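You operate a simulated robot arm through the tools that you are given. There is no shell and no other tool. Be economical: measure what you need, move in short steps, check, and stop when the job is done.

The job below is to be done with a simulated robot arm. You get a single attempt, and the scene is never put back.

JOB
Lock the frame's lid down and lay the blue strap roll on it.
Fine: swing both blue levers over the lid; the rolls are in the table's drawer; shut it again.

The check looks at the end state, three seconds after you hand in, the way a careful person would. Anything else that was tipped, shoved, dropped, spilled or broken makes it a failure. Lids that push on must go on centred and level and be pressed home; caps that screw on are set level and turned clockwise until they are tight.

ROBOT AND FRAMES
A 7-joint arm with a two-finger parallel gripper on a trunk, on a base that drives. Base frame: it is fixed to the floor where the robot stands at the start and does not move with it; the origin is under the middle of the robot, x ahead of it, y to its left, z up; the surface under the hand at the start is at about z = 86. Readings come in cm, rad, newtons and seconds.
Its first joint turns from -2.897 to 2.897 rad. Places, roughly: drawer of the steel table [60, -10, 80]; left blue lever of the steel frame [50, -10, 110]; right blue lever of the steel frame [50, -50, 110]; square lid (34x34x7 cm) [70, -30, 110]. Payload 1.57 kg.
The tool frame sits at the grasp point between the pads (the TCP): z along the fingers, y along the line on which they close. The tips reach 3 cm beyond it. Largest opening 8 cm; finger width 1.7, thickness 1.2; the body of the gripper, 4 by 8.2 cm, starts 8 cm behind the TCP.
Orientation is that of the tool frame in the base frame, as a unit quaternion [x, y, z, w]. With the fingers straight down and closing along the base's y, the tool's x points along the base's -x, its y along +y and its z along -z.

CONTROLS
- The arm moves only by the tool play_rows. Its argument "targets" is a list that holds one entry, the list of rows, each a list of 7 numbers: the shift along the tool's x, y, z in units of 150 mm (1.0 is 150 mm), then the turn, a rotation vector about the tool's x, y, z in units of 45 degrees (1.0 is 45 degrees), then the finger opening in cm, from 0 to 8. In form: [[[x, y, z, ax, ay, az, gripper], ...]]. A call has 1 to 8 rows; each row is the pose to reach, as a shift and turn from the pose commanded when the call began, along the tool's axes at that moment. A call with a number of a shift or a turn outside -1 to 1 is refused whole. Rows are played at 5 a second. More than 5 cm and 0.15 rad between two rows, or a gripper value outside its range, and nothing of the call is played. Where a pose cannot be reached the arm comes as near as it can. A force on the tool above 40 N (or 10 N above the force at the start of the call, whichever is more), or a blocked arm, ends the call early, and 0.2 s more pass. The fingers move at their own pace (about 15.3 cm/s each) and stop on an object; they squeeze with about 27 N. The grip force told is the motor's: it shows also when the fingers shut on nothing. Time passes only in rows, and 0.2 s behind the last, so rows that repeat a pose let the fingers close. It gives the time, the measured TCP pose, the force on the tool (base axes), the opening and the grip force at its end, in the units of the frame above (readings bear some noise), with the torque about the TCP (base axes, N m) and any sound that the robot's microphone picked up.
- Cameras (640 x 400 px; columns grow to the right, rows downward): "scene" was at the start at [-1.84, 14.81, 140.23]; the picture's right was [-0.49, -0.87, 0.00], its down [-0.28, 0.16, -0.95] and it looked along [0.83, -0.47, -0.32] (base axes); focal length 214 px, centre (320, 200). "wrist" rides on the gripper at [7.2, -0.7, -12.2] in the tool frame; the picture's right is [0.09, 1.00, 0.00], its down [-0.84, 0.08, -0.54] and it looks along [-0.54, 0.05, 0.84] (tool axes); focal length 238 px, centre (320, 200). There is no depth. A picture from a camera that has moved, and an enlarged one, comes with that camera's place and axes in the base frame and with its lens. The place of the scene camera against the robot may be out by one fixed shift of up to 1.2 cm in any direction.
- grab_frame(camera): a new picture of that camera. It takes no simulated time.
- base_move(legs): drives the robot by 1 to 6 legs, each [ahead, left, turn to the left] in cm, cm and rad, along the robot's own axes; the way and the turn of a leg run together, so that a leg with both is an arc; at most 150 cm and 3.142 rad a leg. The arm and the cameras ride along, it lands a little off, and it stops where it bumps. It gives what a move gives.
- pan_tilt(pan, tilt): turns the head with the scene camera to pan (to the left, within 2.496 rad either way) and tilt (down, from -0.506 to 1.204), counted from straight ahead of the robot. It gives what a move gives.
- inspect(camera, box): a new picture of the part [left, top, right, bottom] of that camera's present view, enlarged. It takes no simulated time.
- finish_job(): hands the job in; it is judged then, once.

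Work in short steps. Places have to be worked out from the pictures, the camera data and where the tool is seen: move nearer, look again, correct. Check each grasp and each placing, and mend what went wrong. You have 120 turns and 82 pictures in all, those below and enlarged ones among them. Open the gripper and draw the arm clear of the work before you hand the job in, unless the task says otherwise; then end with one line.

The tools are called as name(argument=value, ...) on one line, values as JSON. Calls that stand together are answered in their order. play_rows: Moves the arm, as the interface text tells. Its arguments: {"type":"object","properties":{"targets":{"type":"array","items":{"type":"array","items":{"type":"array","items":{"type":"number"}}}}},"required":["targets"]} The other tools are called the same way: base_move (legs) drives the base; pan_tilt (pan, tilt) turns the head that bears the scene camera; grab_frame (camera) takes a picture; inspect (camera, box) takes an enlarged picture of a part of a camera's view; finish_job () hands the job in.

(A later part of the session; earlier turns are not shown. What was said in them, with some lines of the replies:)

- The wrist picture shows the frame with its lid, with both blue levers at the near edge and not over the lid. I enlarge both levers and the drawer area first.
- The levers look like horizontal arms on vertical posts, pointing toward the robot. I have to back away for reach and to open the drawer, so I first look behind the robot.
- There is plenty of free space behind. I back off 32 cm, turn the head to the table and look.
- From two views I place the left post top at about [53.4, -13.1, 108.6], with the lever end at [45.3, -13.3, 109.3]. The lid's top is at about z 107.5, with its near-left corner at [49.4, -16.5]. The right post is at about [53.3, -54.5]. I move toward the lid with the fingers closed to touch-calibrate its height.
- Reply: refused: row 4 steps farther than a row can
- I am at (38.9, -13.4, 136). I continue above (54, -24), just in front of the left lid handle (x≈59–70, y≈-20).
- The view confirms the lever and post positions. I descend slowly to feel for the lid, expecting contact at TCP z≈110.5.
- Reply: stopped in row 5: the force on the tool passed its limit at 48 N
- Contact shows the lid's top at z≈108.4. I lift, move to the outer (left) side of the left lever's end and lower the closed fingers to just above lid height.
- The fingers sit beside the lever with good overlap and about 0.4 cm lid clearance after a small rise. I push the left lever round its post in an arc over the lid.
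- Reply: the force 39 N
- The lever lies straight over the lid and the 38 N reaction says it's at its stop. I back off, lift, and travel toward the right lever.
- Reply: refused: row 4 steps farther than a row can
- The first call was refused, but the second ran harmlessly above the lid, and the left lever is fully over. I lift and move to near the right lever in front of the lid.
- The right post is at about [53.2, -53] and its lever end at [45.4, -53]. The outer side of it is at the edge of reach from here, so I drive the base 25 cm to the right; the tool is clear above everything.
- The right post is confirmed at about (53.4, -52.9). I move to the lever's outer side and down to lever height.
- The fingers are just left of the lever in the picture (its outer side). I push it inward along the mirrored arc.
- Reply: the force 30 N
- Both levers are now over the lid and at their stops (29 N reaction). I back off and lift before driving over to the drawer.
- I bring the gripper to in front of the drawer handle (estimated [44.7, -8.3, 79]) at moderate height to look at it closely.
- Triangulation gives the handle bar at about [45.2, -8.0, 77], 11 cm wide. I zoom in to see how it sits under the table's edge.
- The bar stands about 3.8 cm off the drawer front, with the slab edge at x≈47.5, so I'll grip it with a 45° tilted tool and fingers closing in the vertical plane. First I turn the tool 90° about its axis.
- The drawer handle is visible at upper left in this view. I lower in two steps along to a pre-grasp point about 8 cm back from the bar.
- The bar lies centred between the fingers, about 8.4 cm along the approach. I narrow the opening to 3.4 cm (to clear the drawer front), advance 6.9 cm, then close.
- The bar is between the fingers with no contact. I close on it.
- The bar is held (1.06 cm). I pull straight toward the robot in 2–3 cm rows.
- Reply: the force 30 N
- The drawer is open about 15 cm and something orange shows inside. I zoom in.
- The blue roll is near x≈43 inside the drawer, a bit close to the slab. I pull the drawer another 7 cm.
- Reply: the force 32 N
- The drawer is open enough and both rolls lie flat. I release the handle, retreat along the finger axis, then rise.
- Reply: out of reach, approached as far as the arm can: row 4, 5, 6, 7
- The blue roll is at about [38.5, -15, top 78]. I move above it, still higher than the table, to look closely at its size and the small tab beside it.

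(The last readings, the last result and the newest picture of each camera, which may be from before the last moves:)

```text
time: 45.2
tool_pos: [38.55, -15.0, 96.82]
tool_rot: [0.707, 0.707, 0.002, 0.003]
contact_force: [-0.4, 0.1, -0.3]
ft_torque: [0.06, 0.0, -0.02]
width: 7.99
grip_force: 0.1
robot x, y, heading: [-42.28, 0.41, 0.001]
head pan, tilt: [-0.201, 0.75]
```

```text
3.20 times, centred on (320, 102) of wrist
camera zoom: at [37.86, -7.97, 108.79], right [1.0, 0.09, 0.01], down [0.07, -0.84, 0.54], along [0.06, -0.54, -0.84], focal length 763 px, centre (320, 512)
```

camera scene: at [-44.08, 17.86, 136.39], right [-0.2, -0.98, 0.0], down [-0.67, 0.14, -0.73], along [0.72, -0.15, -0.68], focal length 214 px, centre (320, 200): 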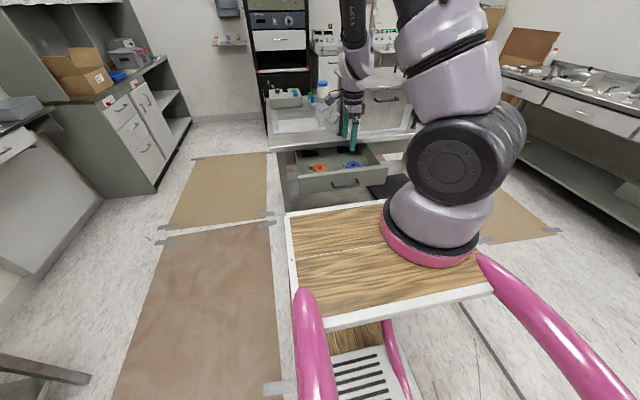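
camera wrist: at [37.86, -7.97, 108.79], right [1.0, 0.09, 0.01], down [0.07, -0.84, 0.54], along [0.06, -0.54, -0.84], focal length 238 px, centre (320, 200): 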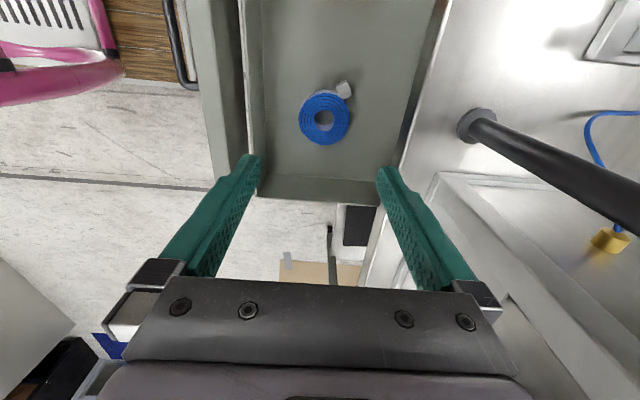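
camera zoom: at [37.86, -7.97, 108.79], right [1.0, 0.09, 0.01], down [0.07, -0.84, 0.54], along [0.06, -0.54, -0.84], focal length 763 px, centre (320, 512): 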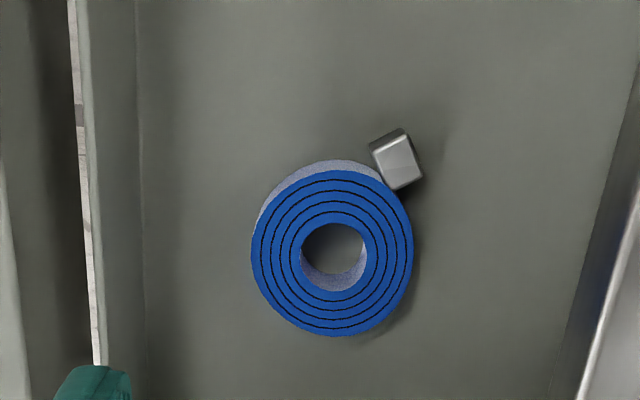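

The roll is about 6.8 cm wide and 2.7 cm high, centred near [39.3, -15.8], with its top at z≈76 and a buckle tab off toward +y. I lower to just above the drawer rim, centre, and recheck.

play_rows(targets=[[[-0.02, 0.02, 0.2, 0, 0, 0, 8], [-0.04, 0.04, 0.4, 0, 0, 0, 8], [-0.053, 0.05, 0.6, 0, 0, 0, 8], [-0.053, 0.05, 0.6, 0, 0, 0, 8]]])

grab_frame(camera="wrist")

```text
time: 46.2
tool_pos: [39.4, -15.79, 87.82]
tool_rot: [0.708, 0.707, 0.002, 0.004]
contact_force: [-0.6, -0.1, -0.1]
ft_torque: [0.05, -0.02, -0.03]
width: 7.98
grip_force: 0.1
robot x, y, heading: [-42.25, 0.41, -0.004]
head pan, tilt: [-0.201, 0.75]
```

```text
45 pictures are left
camera wrist: at [38.59, -8.76, 99.83], right [1.0, 0.09, 0.01], down [0.07, -0.84, 0.54], along [0.06, -0.54, -0.84], focal length 238 px, centre (320, 200)
```

wrist: 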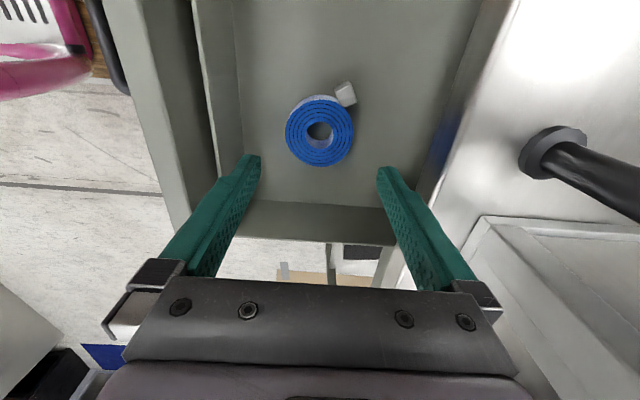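

The roll is centred between the fingers. I descend 10.4 cm slowly, watching for contact.

play_rows(targets=[[[0, 0, 0.2, 0, 0, 0, 8], [0, 0, 0.4, 0, 0, 0, 8], [0, 0, 0.52, 0, 0, 0, 8], [0, 0, 0.6, 0, 0, 0, 8], [0, 0, 0.66, 0, 0, 0, 8], [0, 0, 0.69, 0, 0, 0, 8], [0, 0, 0.69, 0, 0, 0, 8]]])

grab_frame(camera="wrist")

```text
time: 47.8
tool_pos: [39.47, -15.96, 77.49]
tool_rot: [0.708, 0.706, 0.002, 0.004]
contact_force: [0.5, 0.3, -0.1]
ft_torque: [0.03, -0.03, 0.01]
width: 7.99
grip_force: 0.1
robot x, y, heading: [-42.45, -0.25, -0.001]
head pan, tilt: [-0.201, 0.75]
```

```text
44 pictures are left
camera wrist: at [38.75, -8.8, 89.51], right [1.0, 0.09, 0.01], down [0.07, -0.84, 0.54], along [0.06, -0.54, -0.84], focal length 238 px, centre (320, 200)
```

wrist: 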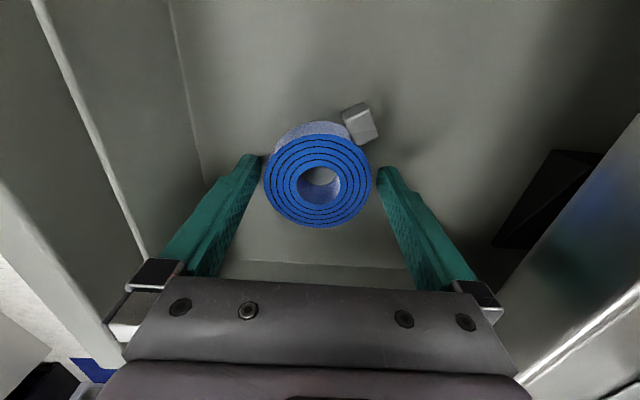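

The roll is centred between the pads with no contact. I lower another 0.4 cm and close.

play_rows(targets=[[[0, 0, 0.027, 0, 0, 0, 8], [0, 0, 0.027, 0, 0, 0, 5], [0, 0, 0.027, 0, 0, 0, 5], [0, 0, 0.027, 0, 0, 0, 5]]])

grab_frame(camera="wrist")

```text
time: 48.8
tool_pos: [39.41, -15.87, 77.04]
tool_rot: [0.707, 0.707, 0.004, 0.003]
contact_force: [0.5, 1.5, 3.0]
ft_torque: [0.02, 0.15, -0.02]
width: 6.62
grip_force: 27.0
robot x, y, heading: [-42.31, 0.21, -0.003]
head pan, tilt: [-0.201, 0.75]
```

```text
43 pictures are left
camera wrist: at [38.71, -8.76, 89.19], right [1.0, 0.09, 0.01], down [0.07, -0.84, 0.54], along [0.06, -0.54, -0.84], focal length 238 px, centre (320, 200)
```

wrist: 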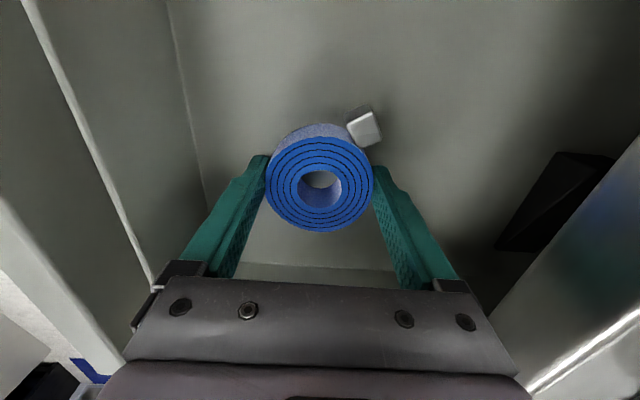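

The roll is held (6.62 cm, 27 N). I lift it straight up out of the drawer.

play_rows(targets=[[[0, 0, -0.05, 0, 0, 0, 5], [0, 0, -0.15, 0, 0, 0, 5], [0, 0, -0.3, 0, 0, 0, 5], [0, 0, -0.5, 0, 0, 0, 5], [0, 0, -0.7, 0, 0, 0, 5], [0, 0, -0.9, 0, 0, 0, 5], [0, 0, -1, 0, 0, 0, 5]]])

grab_frame(camera="wrist")

```text
time: 50.4
tool_pos: [39.6, -16.03, 92.13]
tool_rot: [0.708, 0.706, 0.002, 0.003]
contact_force: [1.2, -0.1, -1.6]
ft_torque: [0.01, 0.01, 0.02]
width: 6.63
grip_force: 27.1
robot x, y, heading: [-42.42, 0.07, -0.0]
head pan, tilt: [-0.201, 0.75]
```

```text
42 pictures are left
camera wrist: at [38.78, -8.79, 104.1], right [1.0, 0.09, 0.01], down [0.07, -0.84, 0.54], along [0.06, -0.54, -0.84], focal length 238 px, centre (320, 200)
```

wrist: 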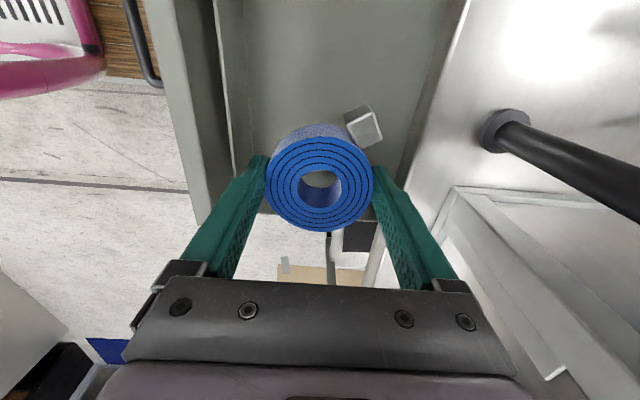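

The roll with its buckle is firmly held. I continue up to z≈122, above the lid handles.

play_rows(targets=[[[0, 0, -0.25, 0, 0, 0, 5], [0, 0, -0.5, 0, 0, 0, 5], [0, 0, -0.75, 0, 0, 0, 5], [0, 0, -1, 0, 0, 0, 5]]])

play_rows(targets=[[[0, 0, -0.25, 0, 0, 0, 5], [0, 0, -0.5, 0, 0, 0, 5], [0, 0, -0.75, 0, 0, 0, 5], [0, 0, -1, 0, 0, 0, 5]]])

pan_tilt(pan=-0.2, tilt=1.15)

grab_frame(camera="scene")

grab_frame(camera="wrist")

```text
time: 51.4
tool_pos: [39.15, -15.84, 107.09]
tool_rot: [0.707, 0.707, 0.001, 0.002]
contact_force: [-0.1, -0.2, -1.9]
ft_torque: [-0.01, 0.03, 0.0]
width: 6.63
grip_force: 26.7
robot x, y, heading: [-42.38, 0.22, -0.001]
head pan, tilt: [-0.201, 0.75]
```

```text
time: 52.4
tool_pos: [39.01, -15.7, 122.19]
tool_rot: [0.708, 0.707, 0.003, 0.002]
contact_force: [0.4, 0.0, -1.2]
ft_torque: [0.01, 0.02, -0.01]
width: 6.64
grip_force: 27.9
robot x, y, heading: [-42.23, -0.03, -0.001]
head pan, tilt: [-0.201, 0.75]
```

```text
time: 53.2
tool_pos: [39.09, -15.74, 121.97]
tool_rot: [0.708, 0.707, 0.002, 0.003]
contact_force: [-0.5, 0.0, -1.0]
ft_torque: [0.0, -0.04, 0.0]
width: 6.6
grip_force: 27.7
robot x, y, heading: [-42.28, 0.01, -0.005]
head pan, tilt: [-0.201, 1.15]
```

```text
41 pictures are left
camera scene: at [-46.33, 18.31, 133.51], right [-0.2, -0.98, 0.0], down [-0.89, 0.18, -0.41], along [0.4, -0.08, -0.91], focal length 214 px, centre (320, 200)
```

scene: 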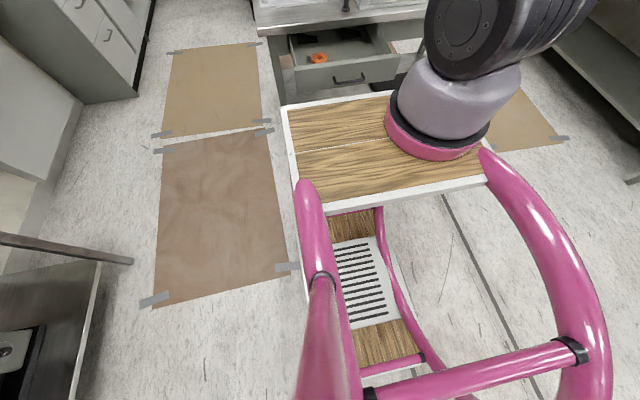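

```text
40 pictures are left
camera wrist: at [38.29, -8.67, 134.11], right [1.0, 0.09, 0.01], down [0.07, -0.84, 0.54], along [0.06, -0.54, -0.84], focal length 238 px, centre (320, 200)
```

wrist: 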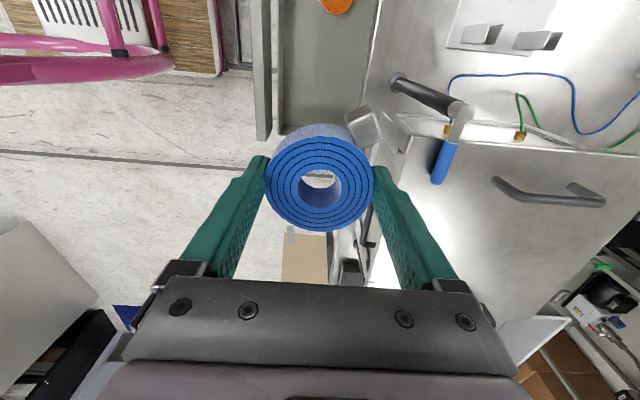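

The robot's front is too close to the open drawer to drive straight ahead. I drive 60 cm to the right (clear of the drawer's right end at y≈-28), then 18 cm forward.

base_move(legs=[[0, -60, 0], [18, 0, 0]])

pan_tilt(pan=0.35, tilt=0.75)

grab_frame(camera="scene")

grab_frame(camera="wrist")

```text
time: 57.8
tool_pos: [57.64, -75.77, 122.15]
tool_rot: [0.705, 0.709, 0.002, 0.003]
contact_force: [-0.3, -0.4, -1.7]
ft_torque: [-0.02, 0.01, 0.04]
width: 6.63
grip_force: 27.2
robot x, y, heading: [-23.66, -60.32, 0.007]
head pan, tilt: [-0.201, 1.15]
```

```text
time: 58.8
tool_pos: [57.72, -75.74, 122.13]
tool_rot: [0.705, 0.709, 0.003, 0.003]
contact_force: [-0.2, -0.2, -1.4]
ft_torque: [0.04, -0.01, 0.0]
width: 6.64
grip_force: 26.9
robot x, y, heading: [-23.32, -60.51, 0.005]
head pan, tilt: [0.351, 0.75]
```

```text
39 pictures are left
camera scene: at [-25.92, -38.18, 136.39], right [0.35, -0.94, 0.0], down [-0.64, -0.24, -0.73], along [0.69, 0.25, -0.68], focal length 214 px, centre (320, 200)
```

scene: 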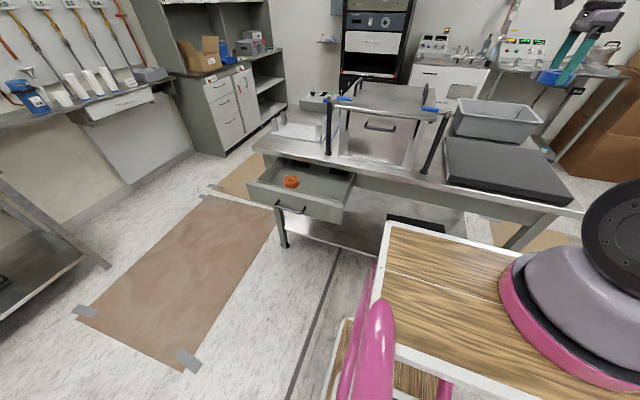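

```text
38 pictures are left
camera wrist: at [56.97, -68.61, 134.13], right [1.0, 0.1, 0.01], down [0.08, -0.84, 0.54], along [0.06, -0.54, -0.84], focal length 238 px, centre (320, 200)
```

wrist: 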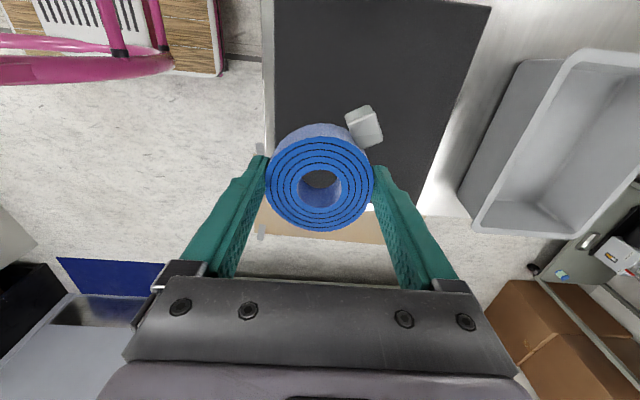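

All is clear, and the drawer and levers are as left. I move the roll across to above the lid's middle at about (64, -33) in three steps.

play_rows(targets=[[[0.25, 0.04, 0, 0, 0, 0, 5], [0.5, 0.07, 0, 0, 0, 0, 5], [0.75, 0.11, 0, 0, 0, 0, 5], [0.95, 0.14, 0, 0, 0, 0, 5]]])

play_rows(targets=[[[0.25, 0.04, 0, 0, 0, 0, 5], [0.5, 0.07, 0, 0, 0, 0, 5], [0.75, 0.11, 0, 0, 0, 0, 5], [0.95, 0.14, 0, 0, 0, 0, 5]]])

play_rows(targets=[[[0.25, 0.04, 0, 0, 0, 0, 5], [0.5, 0.07, 0, 0, 0, 0, 5], [0.75, 0.11, 0, 0, 0, 0, 5], [0.95, 0.14, 0, 0, 0, 0, 5], [0.95, 0.14, 0, 0, 0, 0, 5]]])

grab_frame(camera="wrist")

grab_frame(camera="scene")

```text
time: 59.8
tool_pos: [59.76, -61.51, 122.24]
tool_rot: [0.706, 0.708, 0.002, 0.003]
contact_force: [-0.5, 0.4, -1.8]
ft_torque: [0.05, 0.0, 0.02]
width: 6.61
grip_force: 26.4
robot x, y, heading: [-23.65, -60.1, 0.006]
head pan, tilt: [0.351, 0.75]
```

```text
time: 60.8
tool_pos: [61.76, -47.22, 122.19]
tool_rot: [0.705, 0.709, 0.002, 0.003]
contact_force: [0.5, -0.4, -1.9]
ft_torque: [0.06, -0.01, -0.01]
width: 6.6
grip_force: 26.7
robot x, y, heading: [-23.59, -60.2, 0.001]
head pan, tilt: [0.351, 0.75]
```

```text
time: 62.0
tool_pos: [63.63, -33.0, 122.29]
tool_rot: [0.706, 0.709, 0.002, 0.003]
contact_force: [0.2, 0.7, -1.1]
ft_torque: [0.0, 0.02, -0.01]
width: 6.62
grip_force: 27.0
robot x, y, heading: [-23.91, -60.65, 0.01]
head pan, tilt: [0.351, 0.75]
```

```text
37 pictures are left
camera wrist: at [62.88, -25.89, 134.37], right [1.0, 0.1, 0.01], down [0.08, -0.84, 0.54], along [0.06, -0.54, -0.84], focal length 238 px, centre (320, 200)
```

wrist: 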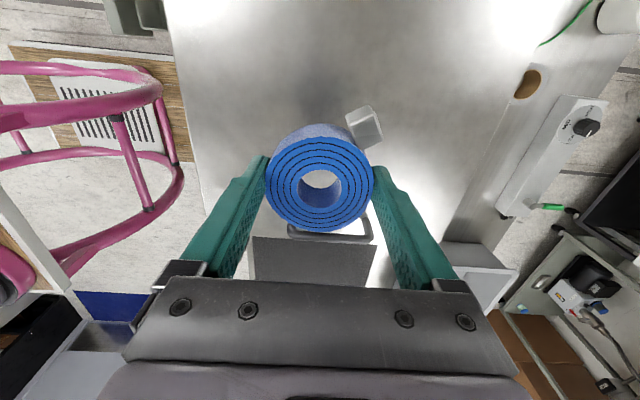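

```text
36 pictures are left
camera scene: at [-25.93, -38.17, 136.39], right [0.35, -0.94, 0.0], down [-0.64, -0.24, -0.73], along [0.69, 0.26, -0.68], focal length 214 px, centre (320, 200)
```

scene: 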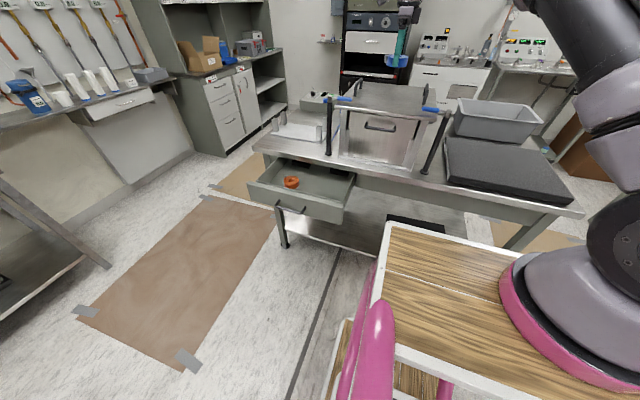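

The roll is over the lid's middle, clear of the handles. I descend and feel for touch near TCP z≈112.

play_rows(targets=[[[0, 0, 0.2, 0, 0, 0, 5], [0, 0, 0.4, 0, 0, 0, 5], [0, 0, 0.55, 0, 0, 0, 5], [0, 0, 0.63, 0, 0, 0, 5], [0, 0, 0.65, 0, 0, 0, 5], [0, 0, 0.665, 0, 0, 0, 5], [0, 0, 0.675, 0, 0, 0, 5]]])

```text
time: 63.6
tool_pos: [63.91, -32.94, 111.94]
tool_rot: [0.705, 0.709, 0.002, 0.003]
contact_force: [0.3, 0.0, -1.8]
ft_torque: [0.05, -0.01, 0.03]
width: 6.64
grip_force: 27.0
robot x, y, heading: [-23.56, -60.64, 0.009]
head pan, tilt: [0.351, 0.75]
```

No touch yet at 111.94, so I creep down in 1 mm steps.

play_rows(targets=[[[0, 0, 0.008, 0, 0, 0, 5], [0, 0, 0.014, 0, 0, 0, 5], [0, 0, 0.02, 0, 0, 0, 5], [0, 0, 0.02, 0, 0, 0, 5]]])

inspect(camera="scene", box=[320, 40, 480, 140])

```text
time: 64.6
tool_pos: [63.81, -32.96, 111.68]
tool_rot: [0.705, 0.709, 0.002, 0.003]
contact_force: [-1.0, 0.7, -1.5]
ft_torque: [0.0, 0.02, 0.01]
width: 6.63
grip_force: 26.7
robot x, y, heading: [-23.45, -60.54, 0.006]
head pan, tilt: [0.351, 0.75]
```

```text
4.00 times, centred on (400, 90) of scene
camera zoom: at [-25.92, -38.17, 136.39], right [0.35, -0.94, 0.0], down [-0.64, -0.24, -0.73], along [0.69, 0.26, -0.68], focal length 858 px, centre (0, 640)
```

zoom: 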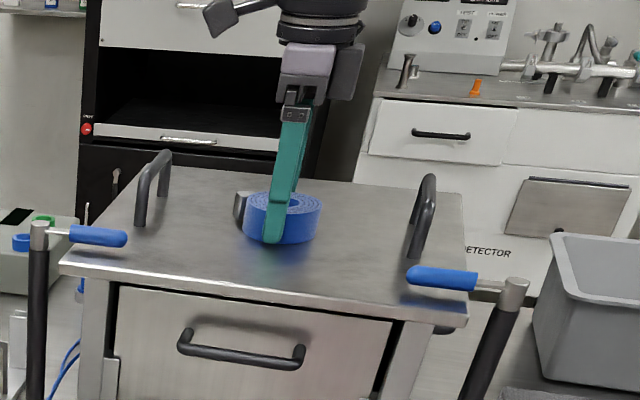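

The roll is just above the lid between the levers and handles. I creep a little further until touch.

play_rows(targets=[[[0, 0, 0.008, 0, 0, 0, 5], [0, 0, 0.016, 0, 0, 0, 5], [0, 0, 0.024, 0, 0, 0, 5], [0, 0, 0.03, 0, 0, 0, 5], [0, 0, 0.03, 0, 0, 0, 5]]])

```text
time: 65.8
tool_pos: [63.8, -33.04, 111.59]
tool_rot: [0.705, 0.709, 0.004, 0.004]
contact_force: [4.9, -2.3, 29.2]
ft_torque: [-0.03, 0.33, 0.1]
width: 6.63
grip_force: 27.4
robot x, y, heading: [-23.69, -60.29, 0.006]
head pan, tilt: [0.351, 0.75]
```

Contact is made (29 N). I ease the pressure, open, and lift away.

play_rows(targets=[[[0, 0, -0.022, 0, 0, 0, 5], [0, 0, -0.022, 0, 0, 0, 5], [0, 0, -0.022, 0, 0, 0, 8], [0, 0, -0.022, 0, 0, 0, 8], [0, 0, -0.1, 0, 0, 0, 8], [0, 0, -0.3, 0, 0, 0, 8], [0, 0, -0.6, 0, 0, 0, 8], [0, 0, -0.9, 0, 0, 0, 8]]])

inspect(camera="scene", box=[320, 40, 480, 140])

grab_frame(camera="wrist")

```text
time: 67.6
tool_pos: [63.96, -32.72, 124.86]
tool_rot: [0.705, 0.709, 0.001, 0.003]
contact_force: [0.0, 0.0, 0.0]
ft_torque: [0.01, -0.02, 0.0]
width: 8.03
grip_force: 0.1
robot x, y, heading: [-23.56, -60.7, 0.006]
head pan, tilt: [0.351, 0.75]
```

```text
4.00 times, centred on (400, 90) of scene
camera zoom: at [-25.9, -38.16, 136.39], right [0.35, -0.94, 0.0], down [-0.64, -0.24, -0.73], along [0.69, 0.26, -0.68], focal length 858 px, centre (0, 640)
```

zoom: 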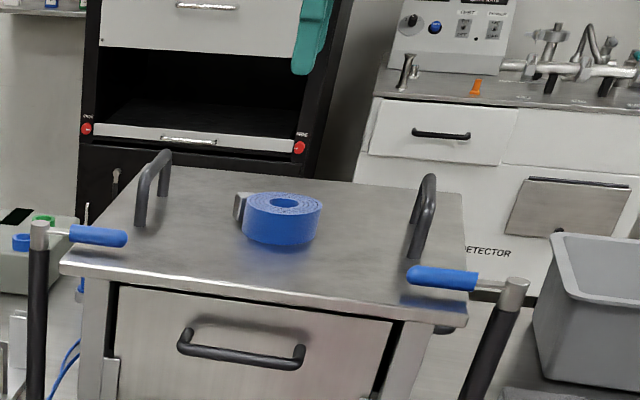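

```text
33 pictures are left
camera wrist: at [63.24, -25.58, 136.77], right [1.0, 0.1, 0.01], down [0.08, -0.84, 0.54], along [0.06, -0.54, -0.84], focal length 238 px, centre (320, 200)
```

wrist: 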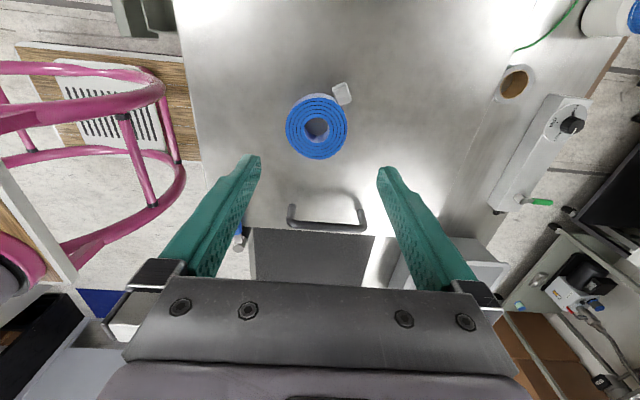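

The roll lies flat on the lid and both levers are over it. Next I shut the drawer: I first bring the arm back over the right side, then drive to the front of the drawer.

play_rows(targets=[[[-0.25, -0.1, 0, 0, 0, 0, 6], [-0.5, -0.2, 0, 0, 0, 0, 6], [-0.75, -0.3, 0, 0, 0, 0, 6], [-0.95, -0.35, 0, 0, 0, 0, 6]]])

play_rows(targets=[[[-0.25, -0.1, 0, 0, 0, 0, 6], [-0.5, -0.2, 0, 0, 0, 0, 6], [-0.75, -0.3, 0, 0, 0, 0, 6], [-0.95, -0.35, 0, 0, 0, 0, 6]]])

play_rows(targets=[[[-0.2, -0.1, 0, 0, 0, 0, 6], [-0.4, -0.2, 0, 0, 0, 0, 6], [-0.6, -0.3, 0, 0, 0, 0, 6], [-0.65, -0.35, 0, 0, 0, 0, 6], [-0.65, -0.35, 0, 0, 0, 0, 6]]])

base_move(legs=[[-27, 0, 0], [0, 60, 0]])

grab_frame(camera="wrist")

```text
time: 68.6
tool_pos: [58.58, -47.25, 124.74]
tool_rot: [0.705, 0.71, 0.001, 0.003]
contact_force: [-1.0, 1.0, -0.4]
ft_torque: [-0.06, 0.02, -0.03]
width: 5.97
grip_force: 0.1
robot x, y, heading: [-23.61, -60.23, 0.006]
head pan, tilt: [0.351, 0.75]
```

```text
time: 69.6
tool_pos: [53.39, -61.52, 124.84]
tool_rot: [0.704, 0.71, 0.002, 0.004]
contact_force: [-0.1, 1.4, 0.1]
ft_torque: [-0.03, -0.01, -0.04]
width: 6.04
grip_force: 0.1
robot x, y, heading: [-23.36, -60.56, 0.004]
head pan, tilt: [0.351, 0.75]
```

```text
time: 70.8
tool_pos: [48.18, -71.16, 124.52]
tool_rot: [0.705, 0.709, 0.003, 0.003]
contact_force: [0.9, 0.8, -0.2]
ft_torque: [0.03, -0.03, -0.01]
width: 5.99
grip_force: 0.0
robot x, y, heading: [-23.49, -60.55, 0.009]
head pan, tilt: [0.351, 0.75]
```

```text
time: 75.6
tool_pos: [20.97, -11.48, 124.6]
tool_rot: [0.705, 0.709, 0.002, 0.003]
contact_force: [0.7, -0.2, -0.9]
ft_torque: [-0.01, 0.0, -0.01]
width: 5.99
grip_force: 0.0
robot x, y, heading: [-50.77, -0.89, 0.004]
head pan, tilt: [0.351, 0.75]
```

```text
32 pictures are left
camera wrist: at [20.19, -4.39, 136.58], right [1.0, 0.1, 0.01], down [0.08, -0.84, 0.54], along [0.06, -0.54, -0.84], focal length 238 px, centre (320, 200)
```

wrist: 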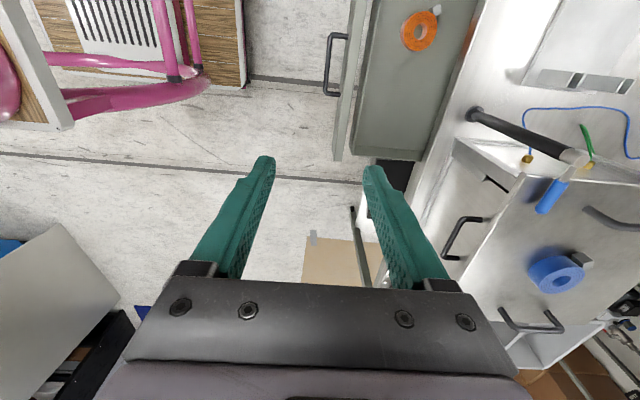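

The handle bar is at about [22.7, -7.5, 77.5]. I shift slightly back, align in y, and tilt the tool to 45° while high.

play_rows(targets=[[[0.05, -0.05, 0, -0.17, 0, 0, 4], [0.1, -0.1, 0, -0.34, 0, 0, 3.4], [0.15, -0.15, 0, -0.51, 0, 0, 3.4], [0.2, -0.2, 0, -0.68, 0, 0, 3.4], [0.25, -0.25, 0, -0.85, 0, 0, 3.4], [0.265, -0.27, 0, -1, 0, 0, 3.4], [0.265, -0.27, 0, -1, 0, 0, 3.4]]])

```text
time: 77.2
tool_pos: [16.87, -7.53, 124.62]
tool_rot: [0.649, 0.655, 0.274, 0.273]
contact_force: [-0.6, 0.1, -0.2]
ft_torque: [-0.02, -0.02, -0.01]
width: 3.44
grip_force: 0.0
robot x, y, heading: [-51.05, -0.61, 0.009]
head pan, tilt: [0.351, 0.75]
```

Now I descend vertically to z≈83 in two calls.

play_rows(targets=[[[0, -0.2, 0.2, 0, 0, 0, 3.4], [0, -0.4, 0.4, 0, 0, 0, 3.4], [0, -0.6, 0.6, 0, 0, 0, 3.4], [0, -0.8, 0.8, 0, 0, 0, 3.4], [0, -0.97, 0.97, 0, 0, 0, 3.4]]])

play_rows(targets=[[[0, -0.2, 0.2, 0, 0, 0, 3.4], [0, -0.4, 0.4, 0, 0, 0, 3.4], [0, -0.6, 0.6, 0, 0, 0, 3.4], [0, -0.8, 0.8, 0, 0, 0, 3.4], [0, -0.95, 0.95, 0, 0, 0, 3.4], [0, -0.95, 0.95, 0, 0, 0, 3.4]]])

grab_frame(camera="wrist")

```text
time: 78.4
tool_pos: [18.77, -7.52, 104.23]
tool_rot: [0.651, 0.654, 0.273, 0.273]
contact_force: [-1.6, 0.3, 0.8]
ft_torque: [0.01, -0.01, -0.02]
width: 3.38
grip_force: 0.1
out of reach, approached as far as the arm can: row 2, 3, 4, 5
robot x, y, heading: [-51.03, -0.68, 0.01]
head pan, tilt: [0.351, 0.75]
```

```text
time: 79.8
tool_pos: [19.16, -7.59, 84.01]
tool_rot: [0.65, 0.654, 0.274, 0.273]
contact_force: [-0.3, 0.4, 0.1]
ft_torque: [0.02, -0.02, 0.01]
width: 3.4
grip_force: 0.0
robot x, y, heading: [-50.86, -1.26, 0.003]
head pan, tilt: [0.351, 0.75]
```

```text
31 pictures are left
camera wrist: at [9.94, -0.48, 91.8], right [0.7, 0.1, 0.71], down [-0.33, -0.84, 0.44], along [0.64, -0.54, -0.55], focal length 238 px, centre (320, 200)
```

wrist: 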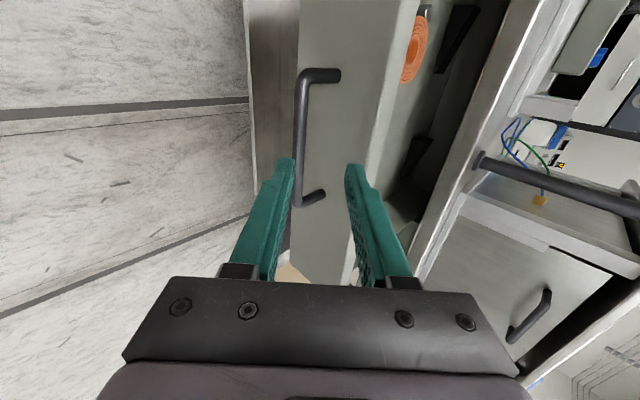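

The arm is at its inner reach limit, so the bar sits low relative to the fingers. Backing the base 3 cm lines the bar up on the approach axis.

base_move(legs=[[-3, 0, 0]])

grab_frame(camera="wrist")

```text
time: 80.7
tool_pos: [16.04, -7.56, 83.98]
tool_rot: [0.65, 0.655, 0.273, 0.272]
contact_force: [-0.1, 0.1, -0.4]
ft_torque: [0.04, 0.0, -0.01]
width: 3.38
grip_force: 0.0
robot x, y, heading: [-53.81, -0.89, 0.004]
head pan, tilt: [0.351, 0.75]
```

```text
30 pictures are left
camera wrist: at [6.96, -0.52, 91.83], right [0.7, 0.1, 0.71], down [-0.33, -0.84, 0.44], along [0.64, -0.54, -0.55], focal length 238 px, centre (320, 200)
```

wrist: 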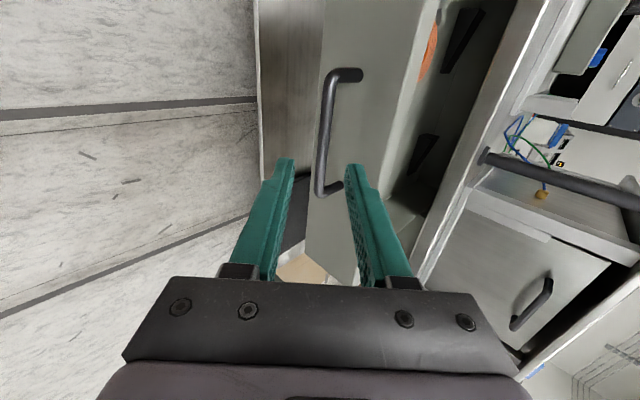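

The bar is now on the approach axis. I advance 7.7 cm and close.

play_rows(targets=[[[0, 0.005, 0.15, 0, 0, 0, 3.4], [0, 0.01, 0.3, 0, 0, 0, 3.4], [0, 0.01, 0.43, 0, 0, 0, 3.4], [0, 0.01, 0.51, 0, 0, 0, 3.4], [0, 0.01, 0.51, 0, 0, 0, 3.4], [0, 0.01, 0.51, 0, 0, 0, 0], [0, 0.01, 0.51, 0, 0, 0, 0], [0, 0.01, 0.51, 0, 0, 0, 0]]])

grab_frame(camera="wrist")

```text
time: 82.5
tool_pos: [21.81, -7.68, 78.8]
tool_rot: [0.65, 0.655, 0.273, 0.272]
contact_force: [0.1, 0.5, 7.7]
ft_torque: [0.39, -0.07, -0.35]
width: 1.08
grip_force: 28.6
robot x, y, heading: [-53.39, -0.86, 0.006]
head pan, tilt: [0.351, 0.75]
```

```text
29 pictures are left
camera wrist: at [12.64, -0.5, 86.65], right [0.7, 0.1, 0.71], down [-0.33, -0.84, 0.44], along [0.64, -0.54, -0.55], focal length 238 px, centre (320, 200)
```

wrist: 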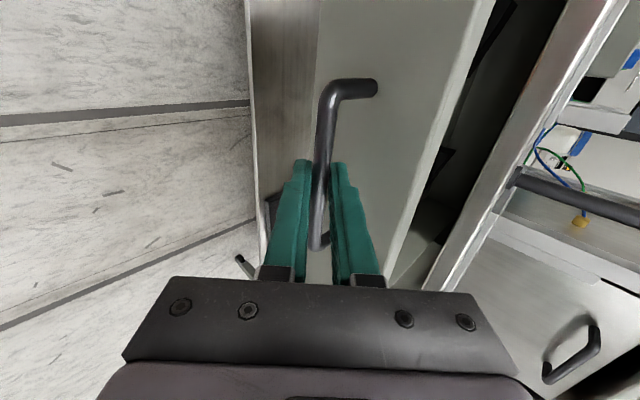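

Gripped. I push the drawer in by 14 cm.

play_rows(targets=[[[0, 0.07, 0.07, 0, 0, 0, 0], [0, 0.16, 0.16, 0, 0, 0, 0], [0, 0.25, 0.25, 0, 0, 0, 0], [0, 0.34, 0.34, 0, 0, 0, 0], [0, 0.43, 0.43, 0, 0, 0, 0], [0, 0.52, 0.52, 0, 0, 0, 0], [0, 0.6, 0.6, 0, 0, 0, 0], [0, 0.66, 0.66, 0, 0, 0, 0]]])

```text
time: 84.3
tool_pos: [35.57, -7.55, 78.73]
tool_rot: [0.651, 0.654, 0.272, 0.273]
contact_force: [1.5, -12.0, -9.8]
ft_torque: [-0.15, 0.05, -0.76]
width: 1.07
grip_force: 28.3
robot x, y, heading: [-54.18, -0.98, 0.01]
head pan, tilt: [0.351, 0.75]
```

Going well; 8.7 cm remain. I continue to x≈44.3 with a slight sideways ease.

play_rows(targets=[[[-0.005, 0.07, 0.07, 0, 0, 0, 0], [-0.01, 0.16, 0.16, 0, 0, 0, 0], [-0.01, 0.25, 0.25, 0, 0, 0, 0], [-0.012, 0.33, 0.33, 0, 0, 0, 0], [-0.013, 0.38, 0.38, 0, 0, 0, 0], [-0.014, 0.41, 0.41, 0, 0, 0, 0], [-0.014, 0.42, 0.42, 0, 0, 0, 0]]])

grab_frame(camera="wrist")

```text
time: 85.9
tool_pos: [44.27, -7.41, 78.61]
tool_rot: [0.651, 0.655, 0.272, 0.27]
contact_force: [-36.5, -3.1, -3.6]
ft_torque: [0.28, 0.25, -0.39]
width: 1.12
grip_force: 29.0
robot x, y, heading: [-53.59, -0.84, 0.007]
head pan, tilt: [0.351, 0.75]
```

```text
28 pictures are left
camera wrist: at [35.14, -0.47, 86.59], right [0.7, 0.1, 0.7], down [-0.32, -0.84, 0.44], along [0.63, -0.53, -0.56], focal length 238 px, centre (320, 200)
```

wrist: 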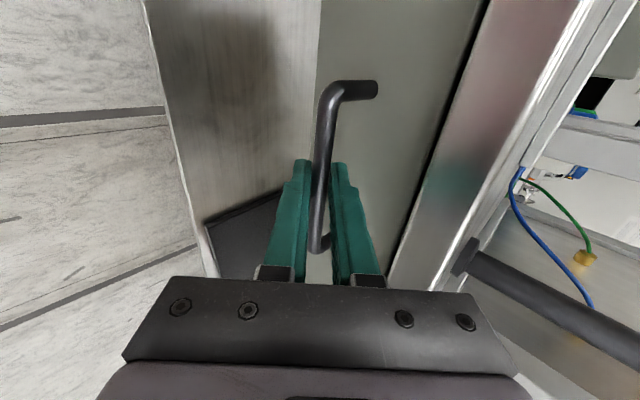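

The 36 N reaction at x=44.27 shows the drawer is fully shut. I release and retreat along the finger axis, then rise.

play_rows(targets=[[[0, 0, 0, 0, 0, 0, 3.2], [0, 0, 0, 0, 0, 0, 3.2], [0, 0, -0.15, 0, 0, 0, 3.2], [0, 0, -0.4, 0, 0, 0, 3.2], [0, 0, -0.7, 0, 0, 0, 3.2], [0, 0, -1, 0, 0, 0, 3.2], [0, 0, -1, 0, 0, 0, 3.2]]])

play_rows(targets=[[[0, 0.2, -0.2, 0, 0, 0, 4], [0, 0.4, -0.4, 0, 0, 0, 4], [0, 0.6, -0.6, 0, 0, 0, 4], [0, 0.8, -0.8, 0, 0, 0, 4]]])

base_move(legs=[[-15, 0, 0]])

pan_tilt(pan=-0.2, tilt=0.5)

inspect(camera="scene", box=[240, 80, 440, 230])

grab_frame(camera="wrist")

```text
time: 87.5
tool_pos: [34.01, -7.78, 89.37]
tool_rot: [0.65, 0.654, 0.274, 0.273]
contact_force: [-0.3, -0.5, 1.0]
ft_torque: [-0.02, 0.0, 0.0]
width: 3.2
grip_force: 0.2
robot x, y, heading: [-53.7, -0.85, 0.004]
head pan, tilt: [0.351, 0.75]
```

```text
time: 88.5
tool_pos: [34.05, -7.7, 106.25]
tool_rot: [0.651, 0.654, 0.273, 0.272]
contact_force: [0.4, -0.8, -0.7]
ft_torque: [0.0, -0.01, 0.03]
width: 4.02
grip_force: 0.0
robot x, y, heading: [-53.55, -0.86, 0.007]
head pan, tilt: [0.351, 0.75]
```

```text
time: 89.8
tool_pos: [19.23, -7.53, 106.29]
tool_rot: [0.649, 0.655, 0.273, 0.273]
contact_force: [0.7, -0.8, 0.4]
ft_torque: [0.02, 0.01, 0.0]
width: 4.03
grip_force: 0.1
robot x, y, heading: [-68.17, -0.7, 0.009]
head pan, tilt: [0.351, 0.75]
```

```text
time: 90.8
tool_pos: [19.24, -7.46, 106.11]
tool_rot: [0.649, 0.656, 0.274, 0.272]
contact_force: [-1.5, 0.5, -0.3]
ft_torque: [-0.01, 0.0, -0.02]
width: 3.98
grip_force: 0.1
robot x, y, heading: [-68.81, -1.01, 0.013]
head pan, tilt: [-0.201, 0.499]
```

```text
2.67 times, centred on (340, 155) of scene
camera zoom: at [-69.88, 16.69, 138.59], right [-0.19, -0.98, 0.0], down [-0.47, 0.09, -0.88], along [0.86, -0.17, -0.48], focal length 572 px, centre (267, 320)
```

zoom: 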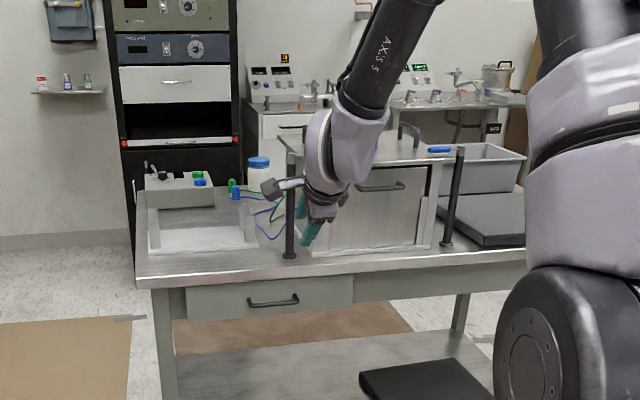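

```text
26 pictures are left
camera wrist: at [10.01, -0.47, 114.1], right [0.7, 0.1, 0.71], down [-0.32, -0.84, 0.44], along [0.64, -0.53, -0.55], focal length 238 px, centre (320, 200)
```

wrist: 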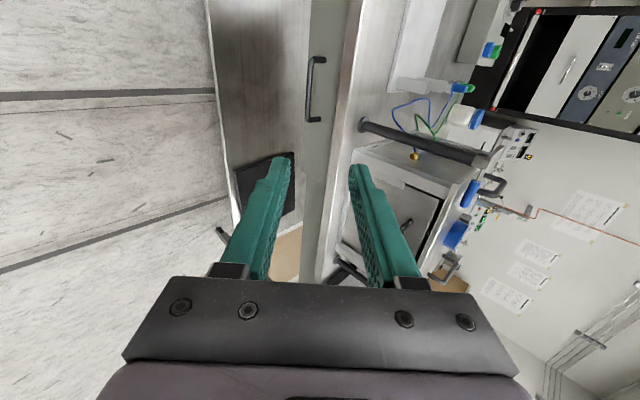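

The drawer is flush. One last zoom on the lid top to confirm the roll and levers before handing in.

inspect(camera="wrist", box=[340, 80, 540, 290])

```text
1.90 times, centred on (440, 185) of wrist
camera zoom: at [10.01, -0.47, 114.1], right [0.7, 0.1, 0.71], down [-0.32, -0.84, 0.44], along [0.64, -0.53, -0.55], focal length 454 px, centre (91, 229)
```

zoom: 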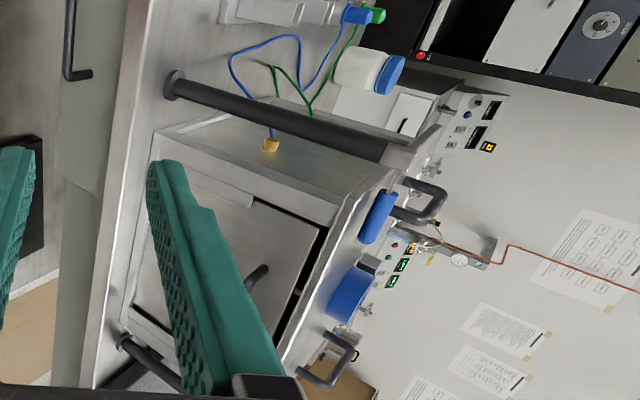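

The levers are over the lid, the roll lies on it, the drawer is shut, and the gripper is open and clear. I hand the job in.

finish_job()

```text
The job is handed in.
```

Both blue levers are swung over the lid to their stops, the blue strap roll lies flat on the lid, and the drawer is shut again; I handed the job in with the gripper open and clear.
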